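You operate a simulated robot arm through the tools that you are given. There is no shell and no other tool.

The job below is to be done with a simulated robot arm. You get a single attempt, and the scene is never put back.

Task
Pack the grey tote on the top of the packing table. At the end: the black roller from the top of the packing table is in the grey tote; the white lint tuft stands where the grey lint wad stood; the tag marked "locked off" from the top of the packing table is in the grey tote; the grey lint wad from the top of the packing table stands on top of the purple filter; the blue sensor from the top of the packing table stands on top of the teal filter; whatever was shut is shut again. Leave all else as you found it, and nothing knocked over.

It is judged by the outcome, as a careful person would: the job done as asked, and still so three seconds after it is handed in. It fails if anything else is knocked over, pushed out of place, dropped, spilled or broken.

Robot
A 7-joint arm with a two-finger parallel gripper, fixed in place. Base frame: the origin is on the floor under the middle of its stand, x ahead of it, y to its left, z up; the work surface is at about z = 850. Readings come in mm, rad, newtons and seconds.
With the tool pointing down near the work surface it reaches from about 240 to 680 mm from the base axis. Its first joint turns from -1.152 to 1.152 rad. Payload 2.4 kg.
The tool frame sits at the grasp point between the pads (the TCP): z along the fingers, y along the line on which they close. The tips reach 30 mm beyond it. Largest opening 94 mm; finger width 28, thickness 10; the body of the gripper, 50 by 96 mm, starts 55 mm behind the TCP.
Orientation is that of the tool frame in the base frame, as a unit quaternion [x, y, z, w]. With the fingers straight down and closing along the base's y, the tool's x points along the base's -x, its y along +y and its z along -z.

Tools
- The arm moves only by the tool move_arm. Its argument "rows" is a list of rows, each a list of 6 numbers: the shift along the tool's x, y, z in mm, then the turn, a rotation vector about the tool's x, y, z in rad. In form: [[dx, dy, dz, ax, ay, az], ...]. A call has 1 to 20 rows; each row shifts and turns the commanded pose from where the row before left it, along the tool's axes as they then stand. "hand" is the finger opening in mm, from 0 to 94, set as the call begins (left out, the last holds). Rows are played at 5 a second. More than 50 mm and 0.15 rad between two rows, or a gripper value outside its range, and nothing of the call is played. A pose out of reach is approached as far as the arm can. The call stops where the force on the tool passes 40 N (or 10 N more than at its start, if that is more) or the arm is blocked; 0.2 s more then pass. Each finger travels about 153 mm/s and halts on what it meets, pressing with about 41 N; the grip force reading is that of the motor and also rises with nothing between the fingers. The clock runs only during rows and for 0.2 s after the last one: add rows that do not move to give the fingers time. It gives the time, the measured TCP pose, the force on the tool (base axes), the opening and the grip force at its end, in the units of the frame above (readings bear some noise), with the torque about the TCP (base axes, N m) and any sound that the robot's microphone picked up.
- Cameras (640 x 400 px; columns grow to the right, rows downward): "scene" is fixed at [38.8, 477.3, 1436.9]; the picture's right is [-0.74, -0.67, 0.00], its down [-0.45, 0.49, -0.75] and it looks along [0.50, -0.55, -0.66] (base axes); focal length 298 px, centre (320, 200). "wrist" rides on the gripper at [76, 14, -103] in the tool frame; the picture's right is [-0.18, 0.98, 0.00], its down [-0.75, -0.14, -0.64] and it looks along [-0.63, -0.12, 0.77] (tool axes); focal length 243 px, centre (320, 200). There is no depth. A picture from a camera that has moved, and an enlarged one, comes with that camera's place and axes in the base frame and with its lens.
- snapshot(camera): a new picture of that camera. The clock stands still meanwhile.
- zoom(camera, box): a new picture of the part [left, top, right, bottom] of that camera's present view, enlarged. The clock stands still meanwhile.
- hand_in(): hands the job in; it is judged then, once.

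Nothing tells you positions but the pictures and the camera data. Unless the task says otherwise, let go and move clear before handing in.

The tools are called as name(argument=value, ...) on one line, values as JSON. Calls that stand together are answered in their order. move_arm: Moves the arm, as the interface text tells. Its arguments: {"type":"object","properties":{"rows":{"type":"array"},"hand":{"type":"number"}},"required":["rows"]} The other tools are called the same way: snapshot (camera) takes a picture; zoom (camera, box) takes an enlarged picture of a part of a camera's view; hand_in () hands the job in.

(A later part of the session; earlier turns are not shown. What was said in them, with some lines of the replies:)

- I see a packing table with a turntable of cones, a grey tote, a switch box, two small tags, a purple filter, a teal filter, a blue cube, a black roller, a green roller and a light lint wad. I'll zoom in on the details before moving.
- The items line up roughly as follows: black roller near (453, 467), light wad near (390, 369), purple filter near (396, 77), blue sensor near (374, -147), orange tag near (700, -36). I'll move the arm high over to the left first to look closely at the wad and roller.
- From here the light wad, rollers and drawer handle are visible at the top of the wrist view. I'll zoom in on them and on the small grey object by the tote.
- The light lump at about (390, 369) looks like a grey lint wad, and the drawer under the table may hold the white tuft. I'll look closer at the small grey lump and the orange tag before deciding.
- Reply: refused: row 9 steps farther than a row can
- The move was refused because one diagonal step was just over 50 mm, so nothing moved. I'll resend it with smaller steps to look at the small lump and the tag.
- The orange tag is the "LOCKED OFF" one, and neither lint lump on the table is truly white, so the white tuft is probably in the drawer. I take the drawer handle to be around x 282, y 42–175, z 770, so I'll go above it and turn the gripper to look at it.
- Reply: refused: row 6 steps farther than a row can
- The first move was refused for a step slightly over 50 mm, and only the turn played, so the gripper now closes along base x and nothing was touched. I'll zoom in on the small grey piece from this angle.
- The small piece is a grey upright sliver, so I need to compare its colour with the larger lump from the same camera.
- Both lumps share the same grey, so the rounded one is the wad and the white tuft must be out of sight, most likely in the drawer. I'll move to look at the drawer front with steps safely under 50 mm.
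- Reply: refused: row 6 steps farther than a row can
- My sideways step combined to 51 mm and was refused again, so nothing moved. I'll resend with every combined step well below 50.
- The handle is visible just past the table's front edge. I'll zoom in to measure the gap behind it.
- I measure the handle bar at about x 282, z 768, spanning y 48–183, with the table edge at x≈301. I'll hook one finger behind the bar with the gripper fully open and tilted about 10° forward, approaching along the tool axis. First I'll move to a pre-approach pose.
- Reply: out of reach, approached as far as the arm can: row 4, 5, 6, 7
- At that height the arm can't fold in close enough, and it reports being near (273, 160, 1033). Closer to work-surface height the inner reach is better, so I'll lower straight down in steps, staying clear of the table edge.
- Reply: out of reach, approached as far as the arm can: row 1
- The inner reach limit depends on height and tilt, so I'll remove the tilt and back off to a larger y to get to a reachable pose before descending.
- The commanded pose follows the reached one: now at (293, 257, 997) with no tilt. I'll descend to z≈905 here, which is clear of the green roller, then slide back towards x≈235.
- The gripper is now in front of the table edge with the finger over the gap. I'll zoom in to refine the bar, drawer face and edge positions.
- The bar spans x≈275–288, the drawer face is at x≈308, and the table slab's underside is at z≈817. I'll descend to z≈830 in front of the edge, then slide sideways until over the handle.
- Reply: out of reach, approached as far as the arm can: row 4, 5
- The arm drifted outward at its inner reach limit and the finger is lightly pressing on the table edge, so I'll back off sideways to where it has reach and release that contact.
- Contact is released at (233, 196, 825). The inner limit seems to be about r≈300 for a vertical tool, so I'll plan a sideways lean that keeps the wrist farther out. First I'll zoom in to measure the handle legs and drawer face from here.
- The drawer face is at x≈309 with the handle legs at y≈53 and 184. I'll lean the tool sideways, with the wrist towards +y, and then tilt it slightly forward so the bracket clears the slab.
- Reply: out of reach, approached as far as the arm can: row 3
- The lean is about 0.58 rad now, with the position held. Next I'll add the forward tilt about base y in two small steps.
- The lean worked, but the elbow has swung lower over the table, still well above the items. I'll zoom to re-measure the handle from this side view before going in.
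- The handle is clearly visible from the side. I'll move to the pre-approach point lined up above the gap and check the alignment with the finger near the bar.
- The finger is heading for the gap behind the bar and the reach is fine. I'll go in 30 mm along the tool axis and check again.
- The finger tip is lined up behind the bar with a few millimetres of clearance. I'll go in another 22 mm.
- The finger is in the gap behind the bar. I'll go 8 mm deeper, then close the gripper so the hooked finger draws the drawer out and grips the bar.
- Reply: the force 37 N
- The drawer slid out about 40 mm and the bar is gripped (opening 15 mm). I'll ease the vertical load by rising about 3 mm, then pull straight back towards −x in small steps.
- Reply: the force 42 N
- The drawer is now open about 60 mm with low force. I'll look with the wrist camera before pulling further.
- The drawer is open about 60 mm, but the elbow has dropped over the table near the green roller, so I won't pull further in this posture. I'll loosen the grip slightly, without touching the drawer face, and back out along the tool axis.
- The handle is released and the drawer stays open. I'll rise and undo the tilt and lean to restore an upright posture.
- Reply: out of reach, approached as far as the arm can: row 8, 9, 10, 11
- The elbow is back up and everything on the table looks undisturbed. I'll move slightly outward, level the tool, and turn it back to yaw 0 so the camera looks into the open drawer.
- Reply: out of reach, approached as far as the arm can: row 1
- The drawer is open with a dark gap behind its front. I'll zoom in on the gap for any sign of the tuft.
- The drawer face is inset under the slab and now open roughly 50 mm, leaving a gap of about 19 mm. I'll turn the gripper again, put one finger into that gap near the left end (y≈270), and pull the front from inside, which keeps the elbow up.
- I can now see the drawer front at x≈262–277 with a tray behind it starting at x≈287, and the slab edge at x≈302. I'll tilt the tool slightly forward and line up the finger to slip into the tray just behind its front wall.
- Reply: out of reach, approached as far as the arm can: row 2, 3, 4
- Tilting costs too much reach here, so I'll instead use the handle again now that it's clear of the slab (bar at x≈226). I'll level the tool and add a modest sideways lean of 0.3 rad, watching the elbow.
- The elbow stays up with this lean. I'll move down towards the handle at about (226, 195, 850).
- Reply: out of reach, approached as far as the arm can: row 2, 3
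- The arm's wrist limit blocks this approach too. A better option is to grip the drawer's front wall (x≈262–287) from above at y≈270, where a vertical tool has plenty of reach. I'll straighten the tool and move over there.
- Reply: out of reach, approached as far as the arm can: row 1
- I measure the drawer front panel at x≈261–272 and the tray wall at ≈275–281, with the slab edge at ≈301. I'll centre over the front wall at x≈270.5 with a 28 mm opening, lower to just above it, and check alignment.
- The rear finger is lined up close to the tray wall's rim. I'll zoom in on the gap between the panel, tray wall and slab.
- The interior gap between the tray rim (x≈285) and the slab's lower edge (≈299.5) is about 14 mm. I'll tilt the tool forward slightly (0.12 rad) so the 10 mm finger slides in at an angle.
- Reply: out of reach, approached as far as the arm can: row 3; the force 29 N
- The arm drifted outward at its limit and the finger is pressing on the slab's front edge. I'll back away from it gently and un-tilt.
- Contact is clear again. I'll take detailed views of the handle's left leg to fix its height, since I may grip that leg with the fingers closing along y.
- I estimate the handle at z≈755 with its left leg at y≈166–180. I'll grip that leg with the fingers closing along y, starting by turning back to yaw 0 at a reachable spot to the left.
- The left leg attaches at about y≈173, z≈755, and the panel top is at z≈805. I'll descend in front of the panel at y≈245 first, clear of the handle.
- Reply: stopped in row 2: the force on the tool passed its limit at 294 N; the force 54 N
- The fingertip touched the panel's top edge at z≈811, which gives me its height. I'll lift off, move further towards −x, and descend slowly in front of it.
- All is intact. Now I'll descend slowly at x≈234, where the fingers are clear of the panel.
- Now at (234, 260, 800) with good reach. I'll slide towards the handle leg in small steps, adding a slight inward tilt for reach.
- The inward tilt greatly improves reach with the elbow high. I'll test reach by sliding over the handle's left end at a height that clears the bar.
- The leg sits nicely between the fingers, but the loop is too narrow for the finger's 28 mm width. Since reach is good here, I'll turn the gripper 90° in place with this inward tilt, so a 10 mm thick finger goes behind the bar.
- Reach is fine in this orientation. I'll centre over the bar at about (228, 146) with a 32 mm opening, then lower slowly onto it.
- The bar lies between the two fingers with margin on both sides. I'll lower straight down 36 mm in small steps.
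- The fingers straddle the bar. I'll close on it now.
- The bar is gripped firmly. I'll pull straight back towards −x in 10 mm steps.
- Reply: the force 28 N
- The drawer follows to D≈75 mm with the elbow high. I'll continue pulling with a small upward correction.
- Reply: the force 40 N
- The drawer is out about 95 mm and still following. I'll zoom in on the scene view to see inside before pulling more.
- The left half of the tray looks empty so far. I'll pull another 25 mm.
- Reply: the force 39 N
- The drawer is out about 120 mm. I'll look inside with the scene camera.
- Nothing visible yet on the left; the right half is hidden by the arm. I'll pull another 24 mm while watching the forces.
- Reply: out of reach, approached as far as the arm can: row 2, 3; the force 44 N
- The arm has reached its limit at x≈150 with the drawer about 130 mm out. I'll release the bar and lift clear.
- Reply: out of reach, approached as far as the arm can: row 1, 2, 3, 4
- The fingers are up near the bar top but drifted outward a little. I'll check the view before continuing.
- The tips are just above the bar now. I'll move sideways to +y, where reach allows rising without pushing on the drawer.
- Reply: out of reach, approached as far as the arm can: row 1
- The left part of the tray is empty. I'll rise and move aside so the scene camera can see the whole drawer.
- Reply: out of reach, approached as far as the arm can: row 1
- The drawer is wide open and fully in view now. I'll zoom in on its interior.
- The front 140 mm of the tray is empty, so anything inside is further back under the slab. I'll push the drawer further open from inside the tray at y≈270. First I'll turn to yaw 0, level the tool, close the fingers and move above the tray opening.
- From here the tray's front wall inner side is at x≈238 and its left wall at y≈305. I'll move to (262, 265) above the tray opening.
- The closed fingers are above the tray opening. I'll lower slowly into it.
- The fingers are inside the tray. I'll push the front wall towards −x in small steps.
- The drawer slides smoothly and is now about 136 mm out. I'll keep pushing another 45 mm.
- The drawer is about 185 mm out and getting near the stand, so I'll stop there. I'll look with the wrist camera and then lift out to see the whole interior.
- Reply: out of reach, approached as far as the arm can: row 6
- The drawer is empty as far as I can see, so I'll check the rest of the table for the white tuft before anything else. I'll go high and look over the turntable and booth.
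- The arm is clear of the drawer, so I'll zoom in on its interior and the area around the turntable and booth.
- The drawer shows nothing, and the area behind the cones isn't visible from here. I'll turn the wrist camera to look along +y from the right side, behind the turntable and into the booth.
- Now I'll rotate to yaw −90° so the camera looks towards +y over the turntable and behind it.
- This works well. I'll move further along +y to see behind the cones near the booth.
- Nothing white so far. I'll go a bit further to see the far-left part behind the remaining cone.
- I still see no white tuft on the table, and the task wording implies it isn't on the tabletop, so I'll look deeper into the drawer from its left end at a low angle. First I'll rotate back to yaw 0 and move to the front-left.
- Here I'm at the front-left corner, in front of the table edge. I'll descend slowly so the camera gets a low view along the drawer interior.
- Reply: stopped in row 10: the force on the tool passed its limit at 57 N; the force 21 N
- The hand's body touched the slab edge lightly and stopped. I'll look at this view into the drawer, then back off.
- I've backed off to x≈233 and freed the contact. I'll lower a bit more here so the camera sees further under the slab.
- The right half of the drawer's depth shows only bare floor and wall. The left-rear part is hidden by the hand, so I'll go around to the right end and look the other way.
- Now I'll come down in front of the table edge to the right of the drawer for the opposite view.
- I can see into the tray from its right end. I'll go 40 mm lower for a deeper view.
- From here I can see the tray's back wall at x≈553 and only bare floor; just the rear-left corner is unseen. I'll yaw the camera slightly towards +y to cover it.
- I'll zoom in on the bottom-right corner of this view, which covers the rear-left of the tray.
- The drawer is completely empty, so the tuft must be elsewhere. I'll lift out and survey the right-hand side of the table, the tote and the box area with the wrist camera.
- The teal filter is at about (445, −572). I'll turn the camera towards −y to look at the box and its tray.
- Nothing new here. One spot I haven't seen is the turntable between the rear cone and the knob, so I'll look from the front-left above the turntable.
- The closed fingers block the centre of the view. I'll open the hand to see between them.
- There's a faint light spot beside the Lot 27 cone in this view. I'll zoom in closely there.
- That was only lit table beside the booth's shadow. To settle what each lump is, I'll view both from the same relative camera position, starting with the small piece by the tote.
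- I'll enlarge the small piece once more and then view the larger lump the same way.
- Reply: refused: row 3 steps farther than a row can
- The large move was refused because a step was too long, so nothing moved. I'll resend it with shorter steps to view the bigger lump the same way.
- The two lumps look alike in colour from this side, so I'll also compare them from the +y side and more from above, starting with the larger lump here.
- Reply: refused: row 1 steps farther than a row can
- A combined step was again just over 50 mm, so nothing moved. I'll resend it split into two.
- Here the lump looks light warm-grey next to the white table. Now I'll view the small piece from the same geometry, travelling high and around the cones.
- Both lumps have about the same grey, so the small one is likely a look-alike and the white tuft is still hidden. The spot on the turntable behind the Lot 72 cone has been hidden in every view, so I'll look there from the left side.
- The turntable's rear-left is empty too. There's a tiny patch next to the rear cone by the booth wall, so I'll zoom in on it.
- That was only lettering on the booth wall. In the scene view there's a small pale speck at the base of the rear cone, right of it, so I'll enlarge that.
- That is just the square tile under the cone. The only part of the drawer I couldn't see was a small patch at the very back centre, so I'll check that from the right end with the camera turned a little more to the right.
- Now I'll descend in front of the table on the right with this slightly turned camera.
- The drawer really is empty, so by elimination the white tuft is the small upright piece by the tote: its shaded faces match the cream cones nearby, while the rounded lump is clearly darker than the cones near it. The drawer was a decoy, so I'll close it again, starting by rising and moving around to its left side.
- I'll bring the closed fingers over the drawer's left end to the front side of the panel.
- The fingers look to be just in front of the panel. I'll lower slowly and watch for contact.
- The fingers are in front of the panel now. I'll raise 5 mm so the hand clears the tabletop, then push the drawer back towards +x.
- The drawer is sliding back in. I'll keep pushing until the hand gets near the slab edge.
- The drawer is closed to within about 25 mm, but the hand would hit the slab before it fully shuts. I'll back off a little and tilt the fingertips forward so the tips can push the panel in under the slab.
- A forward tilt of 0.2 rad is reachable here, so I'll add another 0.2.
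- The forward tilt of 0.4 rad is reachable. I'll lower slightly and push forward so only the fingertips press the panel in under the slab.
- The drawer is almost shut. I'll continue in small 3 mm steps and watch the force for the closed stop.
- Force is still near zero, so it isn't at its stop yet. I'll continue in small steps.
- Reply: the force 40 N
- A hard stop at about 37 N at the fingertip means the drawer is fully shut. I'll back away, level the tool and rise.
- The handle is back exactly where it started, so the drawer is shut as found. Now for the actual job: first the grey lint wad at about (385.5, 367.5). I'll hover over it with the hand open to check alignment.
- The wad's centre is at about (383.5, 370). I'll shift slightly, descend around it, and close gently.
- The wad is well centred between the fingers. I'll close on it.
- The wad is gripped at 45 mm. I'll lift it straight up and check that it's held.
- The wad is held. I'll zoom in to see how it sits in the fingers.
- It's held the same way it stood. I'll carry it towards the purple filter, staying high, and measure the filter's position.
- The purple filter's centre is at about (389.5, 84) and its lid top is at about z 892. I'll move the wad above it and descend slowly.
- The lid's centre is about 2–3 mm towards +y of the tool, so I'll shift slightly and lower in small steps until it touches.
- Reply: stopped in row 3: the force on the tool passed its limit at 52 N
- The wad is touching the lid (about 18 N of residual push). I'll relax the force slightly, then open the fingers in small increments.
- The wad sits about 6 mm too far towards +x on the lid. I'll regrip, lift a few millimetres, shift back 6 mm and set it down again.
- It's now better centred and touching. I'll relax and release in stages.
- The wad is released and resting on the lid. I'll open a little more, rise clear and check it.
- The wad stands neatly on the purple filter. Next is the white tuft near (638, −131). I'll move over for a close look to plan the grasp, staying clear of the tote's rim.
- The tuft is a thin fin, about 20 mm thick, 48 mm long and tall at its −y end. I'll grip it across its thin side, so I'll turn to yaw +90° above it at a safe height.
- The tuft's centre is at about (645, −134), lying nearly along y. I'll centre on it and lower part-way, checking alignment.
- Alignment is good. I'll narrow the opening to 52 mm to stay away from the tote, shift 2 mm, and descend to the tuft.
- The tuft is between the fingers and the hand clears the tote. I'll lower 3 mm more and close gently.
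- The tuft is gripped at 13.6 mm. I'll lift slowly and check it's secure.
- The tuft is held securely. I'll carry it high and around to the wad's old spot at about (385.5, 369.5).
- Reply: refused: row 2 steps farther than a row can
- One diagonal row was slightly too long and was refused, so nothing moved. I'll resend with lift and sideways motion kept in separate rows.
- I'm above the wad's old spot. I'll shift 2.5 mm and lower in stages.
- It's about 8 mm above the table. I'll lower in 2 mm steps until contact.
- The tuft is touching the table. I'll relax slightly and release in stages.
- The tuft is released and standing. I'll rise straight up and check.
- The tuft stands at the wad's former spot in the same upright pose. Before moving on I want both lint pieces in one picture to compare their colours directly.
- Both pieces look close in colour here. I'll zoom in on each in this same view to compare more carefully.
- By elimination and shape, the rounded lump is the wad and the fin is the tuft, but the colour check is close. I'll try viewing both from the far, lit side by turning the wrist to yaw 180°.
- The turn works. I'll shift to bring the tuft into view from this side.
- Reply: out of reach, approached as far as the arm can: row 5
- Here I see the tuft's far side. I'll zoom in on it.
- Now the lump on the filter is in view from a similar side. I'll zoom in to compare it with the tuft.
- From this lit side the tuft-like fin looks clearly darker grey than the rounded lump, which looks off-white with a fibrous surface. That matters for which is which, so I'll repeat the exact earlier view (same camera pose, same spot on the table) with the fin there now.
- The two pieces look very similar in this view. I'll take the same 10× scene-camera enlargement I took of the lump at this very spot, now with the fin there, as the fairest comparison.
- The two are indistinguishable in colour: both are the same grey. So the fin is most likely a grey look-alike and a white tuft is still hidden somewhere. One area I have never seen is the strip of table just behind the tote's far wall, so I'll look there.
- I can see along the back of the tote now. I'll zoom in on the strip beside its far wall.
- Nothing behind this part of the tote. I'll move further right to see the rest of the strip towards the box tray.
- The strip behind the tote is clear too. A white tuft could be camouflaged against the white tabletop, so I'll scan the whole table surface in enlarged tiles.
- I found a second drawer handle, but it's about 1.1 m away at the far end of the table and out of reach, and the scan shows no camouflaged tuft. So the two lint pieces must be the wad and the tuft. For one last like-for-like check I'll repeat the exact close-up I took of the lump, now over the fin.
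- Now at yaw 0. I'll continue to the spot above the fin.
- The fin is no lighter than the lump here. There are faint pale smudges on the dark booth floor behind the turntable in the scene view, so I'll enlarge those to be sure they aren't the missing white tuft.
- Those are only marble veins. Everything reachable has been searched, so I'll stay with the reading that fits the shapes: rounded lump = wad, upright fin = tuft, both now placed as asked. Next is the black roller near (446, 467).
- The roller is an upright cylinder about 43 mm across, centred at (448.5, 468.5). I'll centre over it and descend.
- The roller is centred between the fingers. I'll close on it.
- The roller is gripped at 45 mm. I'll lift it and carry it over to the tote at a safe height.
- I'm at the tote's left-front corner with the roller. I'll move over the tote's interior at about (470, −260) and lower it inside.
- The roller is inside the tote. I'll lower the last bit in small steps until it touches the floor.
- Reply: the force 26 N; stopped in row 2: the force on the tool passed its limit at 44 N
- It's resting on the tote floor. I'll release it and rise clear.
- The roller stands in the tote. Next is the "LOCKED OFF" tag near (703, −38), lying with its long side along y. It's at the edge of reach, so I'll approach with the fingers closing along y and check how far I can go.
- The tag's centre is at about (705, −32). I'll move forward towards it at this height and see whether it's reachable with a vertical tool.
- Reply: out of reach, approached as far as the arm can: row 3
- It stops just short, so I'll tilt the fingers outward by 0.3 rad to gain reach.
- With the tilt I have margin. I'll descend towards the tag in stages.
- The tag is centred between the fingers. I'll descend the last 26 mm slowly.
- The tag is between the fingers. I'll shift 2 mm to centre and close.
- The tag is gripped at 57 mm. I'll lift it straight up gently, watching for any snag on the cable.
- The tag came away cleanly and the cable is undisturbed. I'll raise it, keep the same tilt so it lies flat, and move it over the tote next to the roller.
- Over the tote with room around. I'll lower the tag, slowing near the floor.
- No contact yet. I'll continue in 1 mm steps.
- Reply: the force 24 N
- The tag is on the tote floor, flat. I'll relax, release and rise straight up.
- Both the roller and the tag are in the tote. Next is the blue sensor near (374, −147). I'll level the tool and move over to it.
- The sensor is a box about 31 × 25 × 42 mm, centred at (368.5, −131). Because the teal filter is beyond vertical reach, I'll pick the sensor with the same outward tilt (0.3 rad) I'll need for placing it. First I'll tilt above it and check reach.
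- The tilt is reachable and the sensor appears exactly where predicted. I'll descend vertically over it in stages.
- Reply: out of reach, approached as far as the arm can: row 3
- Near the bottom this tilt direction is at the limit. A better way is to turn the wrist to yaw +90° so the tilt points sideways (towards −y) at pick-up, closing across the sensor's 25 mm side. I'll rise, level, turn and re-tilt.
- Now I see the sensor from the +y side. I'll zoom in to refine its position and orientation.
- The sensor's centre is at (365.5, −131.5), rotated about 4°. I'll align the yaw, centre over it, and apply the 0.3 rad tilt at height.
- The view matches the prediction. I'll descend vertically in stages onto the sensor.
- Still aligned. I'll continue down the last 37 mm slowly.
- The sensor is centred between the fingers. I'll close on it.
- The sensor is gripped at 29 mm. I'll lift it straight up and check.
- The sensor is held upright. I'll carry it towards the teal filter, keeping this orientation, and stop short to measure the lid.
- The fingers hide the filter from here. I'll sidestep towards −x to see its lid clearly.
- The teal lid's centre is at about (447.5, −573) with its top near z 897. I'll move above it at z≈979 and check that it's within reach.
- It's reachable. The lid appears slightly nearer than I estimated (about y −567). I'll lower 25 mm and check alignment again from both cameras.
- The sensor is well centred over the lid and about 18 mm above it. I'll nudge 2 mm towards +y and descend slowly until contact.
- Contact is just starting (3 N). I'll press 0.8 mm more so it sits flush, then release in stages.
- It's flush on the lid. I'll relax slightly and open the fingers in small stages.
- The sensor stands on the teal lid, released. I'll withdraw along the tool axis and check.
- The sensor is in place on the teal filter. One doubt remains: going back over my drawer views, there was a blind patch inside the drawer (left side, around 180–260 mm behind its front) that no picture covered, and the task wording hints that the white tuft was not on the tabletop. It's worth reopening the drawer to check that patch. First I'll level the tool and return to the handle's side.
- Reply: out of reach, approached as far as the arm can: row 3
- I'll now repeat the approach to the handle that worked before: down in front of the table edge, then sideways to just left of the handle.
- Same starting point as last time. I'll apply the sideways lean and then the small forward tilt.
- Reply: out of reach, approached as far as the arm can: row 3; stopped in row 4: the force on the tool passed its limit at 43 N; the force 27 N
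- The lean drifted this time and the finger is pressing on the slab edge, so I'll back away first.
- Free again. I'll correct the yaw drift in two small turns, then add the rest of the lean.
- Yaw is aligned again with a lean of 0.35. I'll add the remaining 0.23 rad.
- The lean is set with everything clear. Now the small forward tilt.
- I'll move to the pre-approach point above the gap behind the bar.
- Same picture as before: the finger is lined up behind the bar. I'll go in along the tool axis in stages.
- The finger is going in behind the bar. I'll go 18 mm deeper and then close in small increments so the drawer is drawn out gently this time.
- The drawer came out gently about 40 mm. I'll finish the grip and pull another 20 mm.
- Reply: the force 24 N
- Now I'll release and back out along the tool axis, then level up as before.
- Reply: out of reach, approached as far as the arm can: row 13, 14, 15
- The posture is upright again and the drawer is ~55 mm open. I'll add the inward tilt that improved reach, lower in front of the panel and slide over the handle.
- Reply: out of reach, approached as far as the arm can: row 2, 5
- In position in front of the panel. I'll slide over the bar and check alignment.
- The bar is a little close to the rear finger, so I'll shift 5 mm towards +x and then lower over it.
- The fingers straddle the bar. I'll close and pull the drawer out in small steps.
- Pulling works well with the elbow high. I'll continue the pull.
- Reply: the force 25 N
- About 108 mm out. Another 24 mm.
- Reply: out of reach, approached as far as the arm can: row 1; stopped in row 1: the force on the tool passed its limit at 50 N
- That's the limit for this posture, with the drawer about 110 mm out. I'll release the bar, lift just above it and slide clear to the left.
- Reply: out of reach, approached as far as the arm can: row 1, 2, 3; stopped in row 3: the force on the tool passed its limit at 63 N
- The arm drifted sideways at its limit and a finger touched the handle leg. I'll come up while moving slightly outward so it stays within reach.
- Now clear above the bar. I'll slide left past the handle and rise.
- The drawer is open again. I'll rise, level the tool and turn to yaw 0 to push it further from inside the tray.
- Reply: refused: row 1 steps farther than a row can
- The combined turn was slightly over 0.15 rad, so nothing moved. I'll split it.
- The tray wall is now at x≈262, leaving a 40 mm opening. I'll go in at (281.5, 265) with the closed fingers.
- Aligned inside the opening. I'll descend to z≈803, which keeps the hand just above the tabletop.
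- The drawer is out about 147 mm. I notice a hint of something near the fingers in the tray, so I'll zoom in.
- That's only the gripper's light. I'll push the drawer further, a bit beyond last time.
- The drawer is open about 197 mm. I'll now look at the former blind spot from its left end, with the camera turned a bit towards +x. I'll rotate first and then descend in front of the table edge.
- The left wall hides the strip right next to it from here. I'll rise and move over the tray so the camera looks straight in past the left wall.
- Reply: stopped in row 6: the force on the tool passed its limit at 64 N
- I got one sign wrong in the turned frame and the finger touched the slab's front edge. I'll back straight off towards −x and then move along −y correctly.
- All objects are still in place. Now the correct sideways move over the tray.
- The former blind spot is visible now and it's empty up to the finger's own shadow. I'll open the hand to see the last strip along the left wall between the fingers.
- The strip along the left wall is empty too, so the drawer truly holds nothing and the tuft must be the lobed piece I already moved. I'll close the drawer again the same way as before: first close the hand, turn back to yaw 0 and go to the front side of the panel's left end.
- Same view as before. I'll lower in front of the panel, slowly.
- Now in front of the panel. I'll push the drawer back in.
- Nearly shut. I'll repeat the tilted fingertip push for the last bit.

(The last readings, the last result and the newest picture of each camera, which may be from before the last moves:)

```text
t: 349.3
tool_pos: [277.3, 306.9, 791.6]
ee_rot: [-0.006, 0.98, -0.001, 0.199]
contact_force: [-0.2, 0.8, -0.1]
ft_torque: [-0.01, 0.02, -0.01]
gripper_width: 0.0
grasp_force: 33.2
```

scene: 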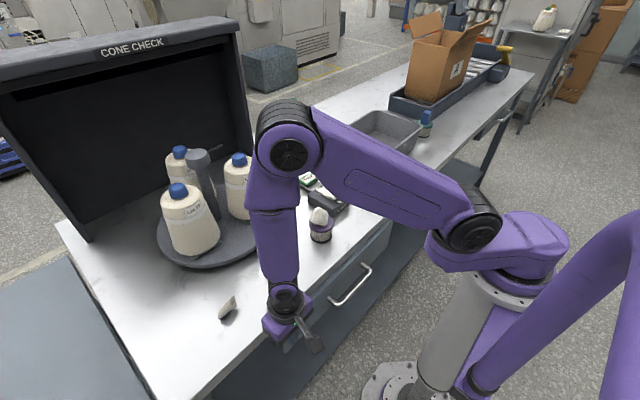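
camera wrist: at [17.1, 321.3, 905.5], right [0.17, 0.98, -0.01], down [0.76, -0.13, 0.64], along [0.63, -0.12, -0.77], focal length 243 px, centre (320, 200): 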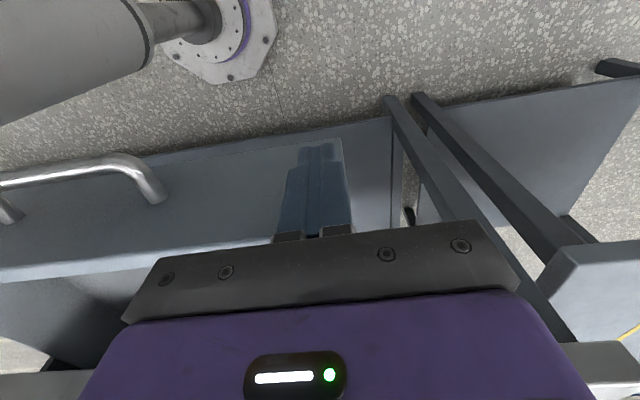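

move_arm(rows=[[-2.8, 0, 1.2, 0, 0, 0], [-2.8, 0, 1.2, 0, 0, 0], [-2.8, 0, 1.2, 0, 0, 0], [-2.8, 0, 1.2, 0, 0, 0], [0, 0, 0, 0, 0, 0]])

move_arm(rows=[[-1.9, 0, 0.8, 0, 0, 0], [-1.9, 0, 0.8, 0, 0, 0], [0, 0, 0, 0, 0, 0]])

move_arm(rows=[[-1.4, 0, 0.6, 0, 0, 0], [-1.4, 0, 0.6, 0, 0, 0], [0, 0, 0, 0, 0, 0]])

```text
t: 350.5
tool_pos: [291.1, 306.4, 792.3]
ee_rot: [-0.006, 0.98, -0.002, 0.199]
contact_force: [0.6, -1.0, 0.1]
ft_torque: [0.03, 0.01, 0.02]
gripper_width: 0.0
grasp_force: 33.3
```

```text
t: 351.3
tool_pos: [293.4, 308.5, 792.0]
ee_rot: [-0.007, 0.981, -0.003, 0.196]
contact_force: [-9.9, -0.4, -1.1]
ft_torque: [0.02, -0.21, -0.14]
gripper_width: 0.2
grasp_force: 33.4
```

```text
t: 352.1
tool_pos: [293.8, 307.3, 791.2]
ee_rot: [-0.008, 0.981, -0.005, 0.194]
contact_force: [-36.2, -1.5, 0.5]
ft_torque: [0.04, -0.86, -0.44]
gripper_width: 0.3
grasp_force: 32.7
```

The fingertip is at the same depth as when it hit the closed stop before. I'll back away, level the tool and compare the handle with its original position.

move_arm(rows=[[5, 0, -2, 0, 0, 0], [15, 0, -6, 0, 0, 0], [20, 0, -8, 0, 0, 0], [0, 0, -10, 0, 0.1, 0], [0, 0, -10, 0, 0.1, 0], [0, 0, -15, 0, 0.1, 0], [0, 0, -20, 0, 0.1, 0], [0, 0, -30, 0, 0, 0], [-10, 0, -40, 0, 0, 0], [-20, 0, -40, 0, 0, 0], [-20, -20, -35, 0, 0, 0], [-20, -40, 0, 0, 0, 0], [0, -45, 0, 0, 0, 0], [0, -45, 0, 0, 0, 0], [0, -45, 0, 0, 0, 0], [0, -45, 0, 0, 0, 0], [0, -45, 0, 0, 0, 0], [0, 0, 0, 0, 0, 0]])

snapshot(camera="scene")

zoom(camera="scene", box=[140, 190, 380, 340])

```text
t: 355.9
tool_pos: [304.1, 13.2, 991.5]
ee_rot: [-0.006, 1.0, -0.003, -0.001]
contact_force: [-0.9, -0.9, 0.5]
ft_torque: [0.0, 0.0, 0.03]
gripper_width: 0.1
grasp_force: 33.4
out of reach, approached as far as the arm can: row 7, 8
```

```text
taken
```

scene: 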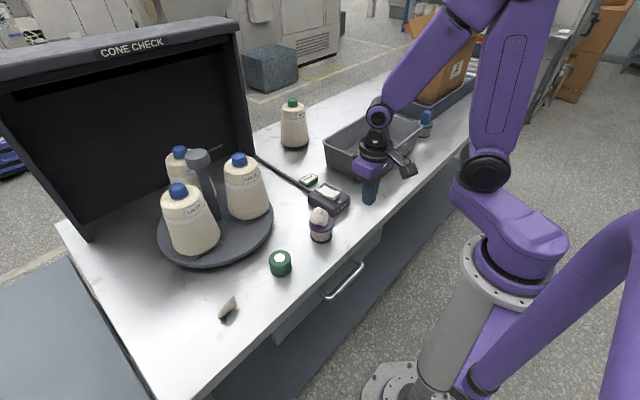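

```text
2.67 times, centred on (260, 265) of scene
camera zoom: at [38.8, 477.3, 1436.9], right [-0.74, -0.67, 0.0], down [-0.45, 0.49, -0.75], along [0.5, -0.55, -0.66], focal length 794 px, centre (480, 27)
```

zoom: 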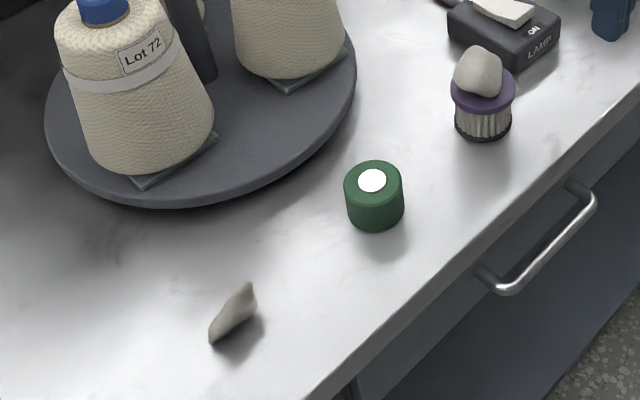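

The handle is exactly where it was at the start, so the drawer is shut as found. I'll move the arm back to its starting pose, clear of everything, and compare the whole scene with the first picture.

move_arm(rows=[[-20, 0, -40, 0, 0, 0], [-20, 0, -40, 0, 0, 0], [-20, -10, -40, 0, 0, 0], [-19, -30, -30, 0, 0, 0], [0, -45, 0, 0, 0, 0], [0, -45, 0, 0, 0, 0], [0, -45, 0, 0, 0, 0], [0, -30, 0, 0, 0, 0], [0, 0, 0, 0, 0, 0]], hand=94)

snapshot(camera="scene")

snapshot(camera="wrist")

zoom(camera="scene", box=[240, 80, 440, 205])

```text
t: 357.9
tool_pos: [384.7, -193.7, 1142.7]
ee_rot: [-0.006, 1.0, -0.003, 0.0]
contact_force: [0.2, 0.4, -0.2]
ft_torque: [0.03, -0.01, -0.02]
gripper_width: 94.0
grasp_force: 0.0
```

```text
taken
```

scene: 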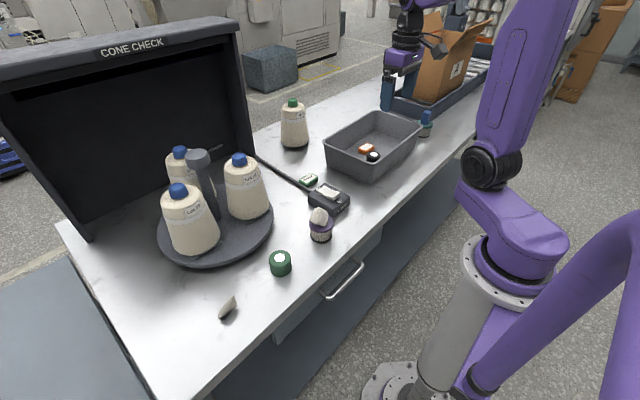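

```text
taken
camera wrist: at [307.8, -179.4, 1246.5], right [0.17, 0.98, -0.01], down [0.76, -0.13, 0.64], along [0.63, -0.12, -0.77], focal length 243 px, centre (320, 200)
```

wrist: 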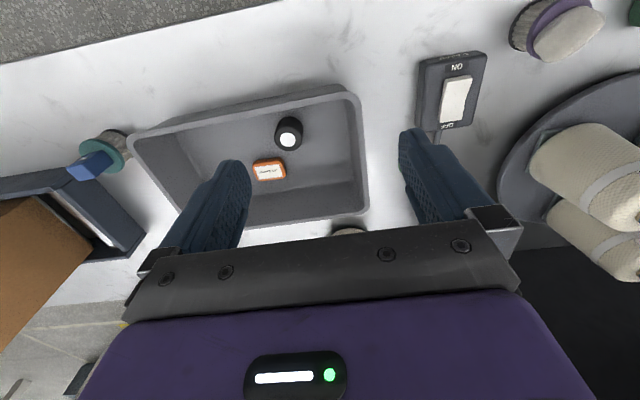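

```text
3.20 times, centred on (340, 142) of scene
camera zoom: at [38.8, 477.3, 1436.9], right [-0.74, -0.67, 0.0], down [-0.45, 0.49, -0.75], along [0.5, -0.55, -0.66], focal length 953 px, centre (256, 384)
```

zoom: 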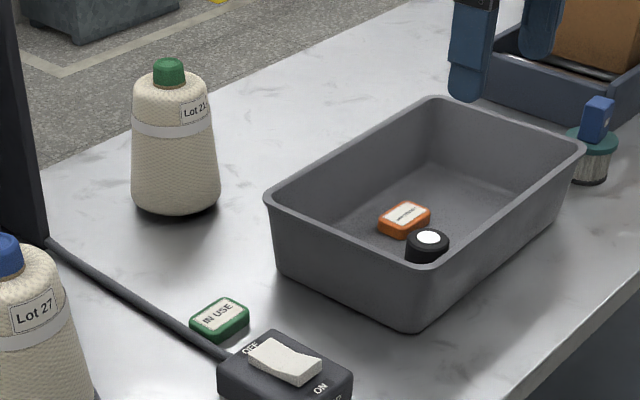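

Everything matches the first picture apart from the requested changes. The roller and "locked off" tag are in the tote, the wad is on the purple filter, and the tuft stands at the wad's old spot. The sensor is on the teal filter, the drawer is shut, and the arm is clear, so I'm handing in. The one uncertainty is which lint piece is the tuft: both look the same colour, so I went by shape and by having found no other tuft within reach.

hand_in()

```text
The job is handed in.
```

I've handed the job in with every requested item placed, but I'm not certain I used the right piece of lint as the white tuft.

| Requested | State at hand-in |
|---|---|
| Black roller in the grey tote | Upright on the tote floor |
| "Locked off" tag in the grey tote | Flat on the tote floor |
| Grey lint wad on the purple filter | Rounded lump resting near the centre of the lid |
| White lint tuft where the wad stood | Lobed, fin-shaped piece standing within a few millimetres of the spot |
| Blue sensor on the teal filter | Upright on the lid |
| Whatever was shut is shut again | Drawer opened twice during the search, then closed; handle back where it started in the pictures |

**The tuft:** the two lint pieces on the table looked nearly the same colour, and neither looked clearly white. I took the rounded lump as the wad and the fin-shaped piece as the tuft, by shape. I searched the drawer, the tote and all of the tabletop I could reach, and found no other tuft. A second drawer, about 1.1 m to the right, was out of reach, so I couldn't look inside it. If the tuft was in there, or if the two pieces are the other way round, those two placements are wrong.

**Contacts:** the fingers hit the top of the drawer front once, with a peak of 294 N. They also pressed on the table's front edge and on the drawer handle a few times while I was opening and closing the drawer. I saw no damage, and comparing the final picture with the first, nothing else on the table had moved.
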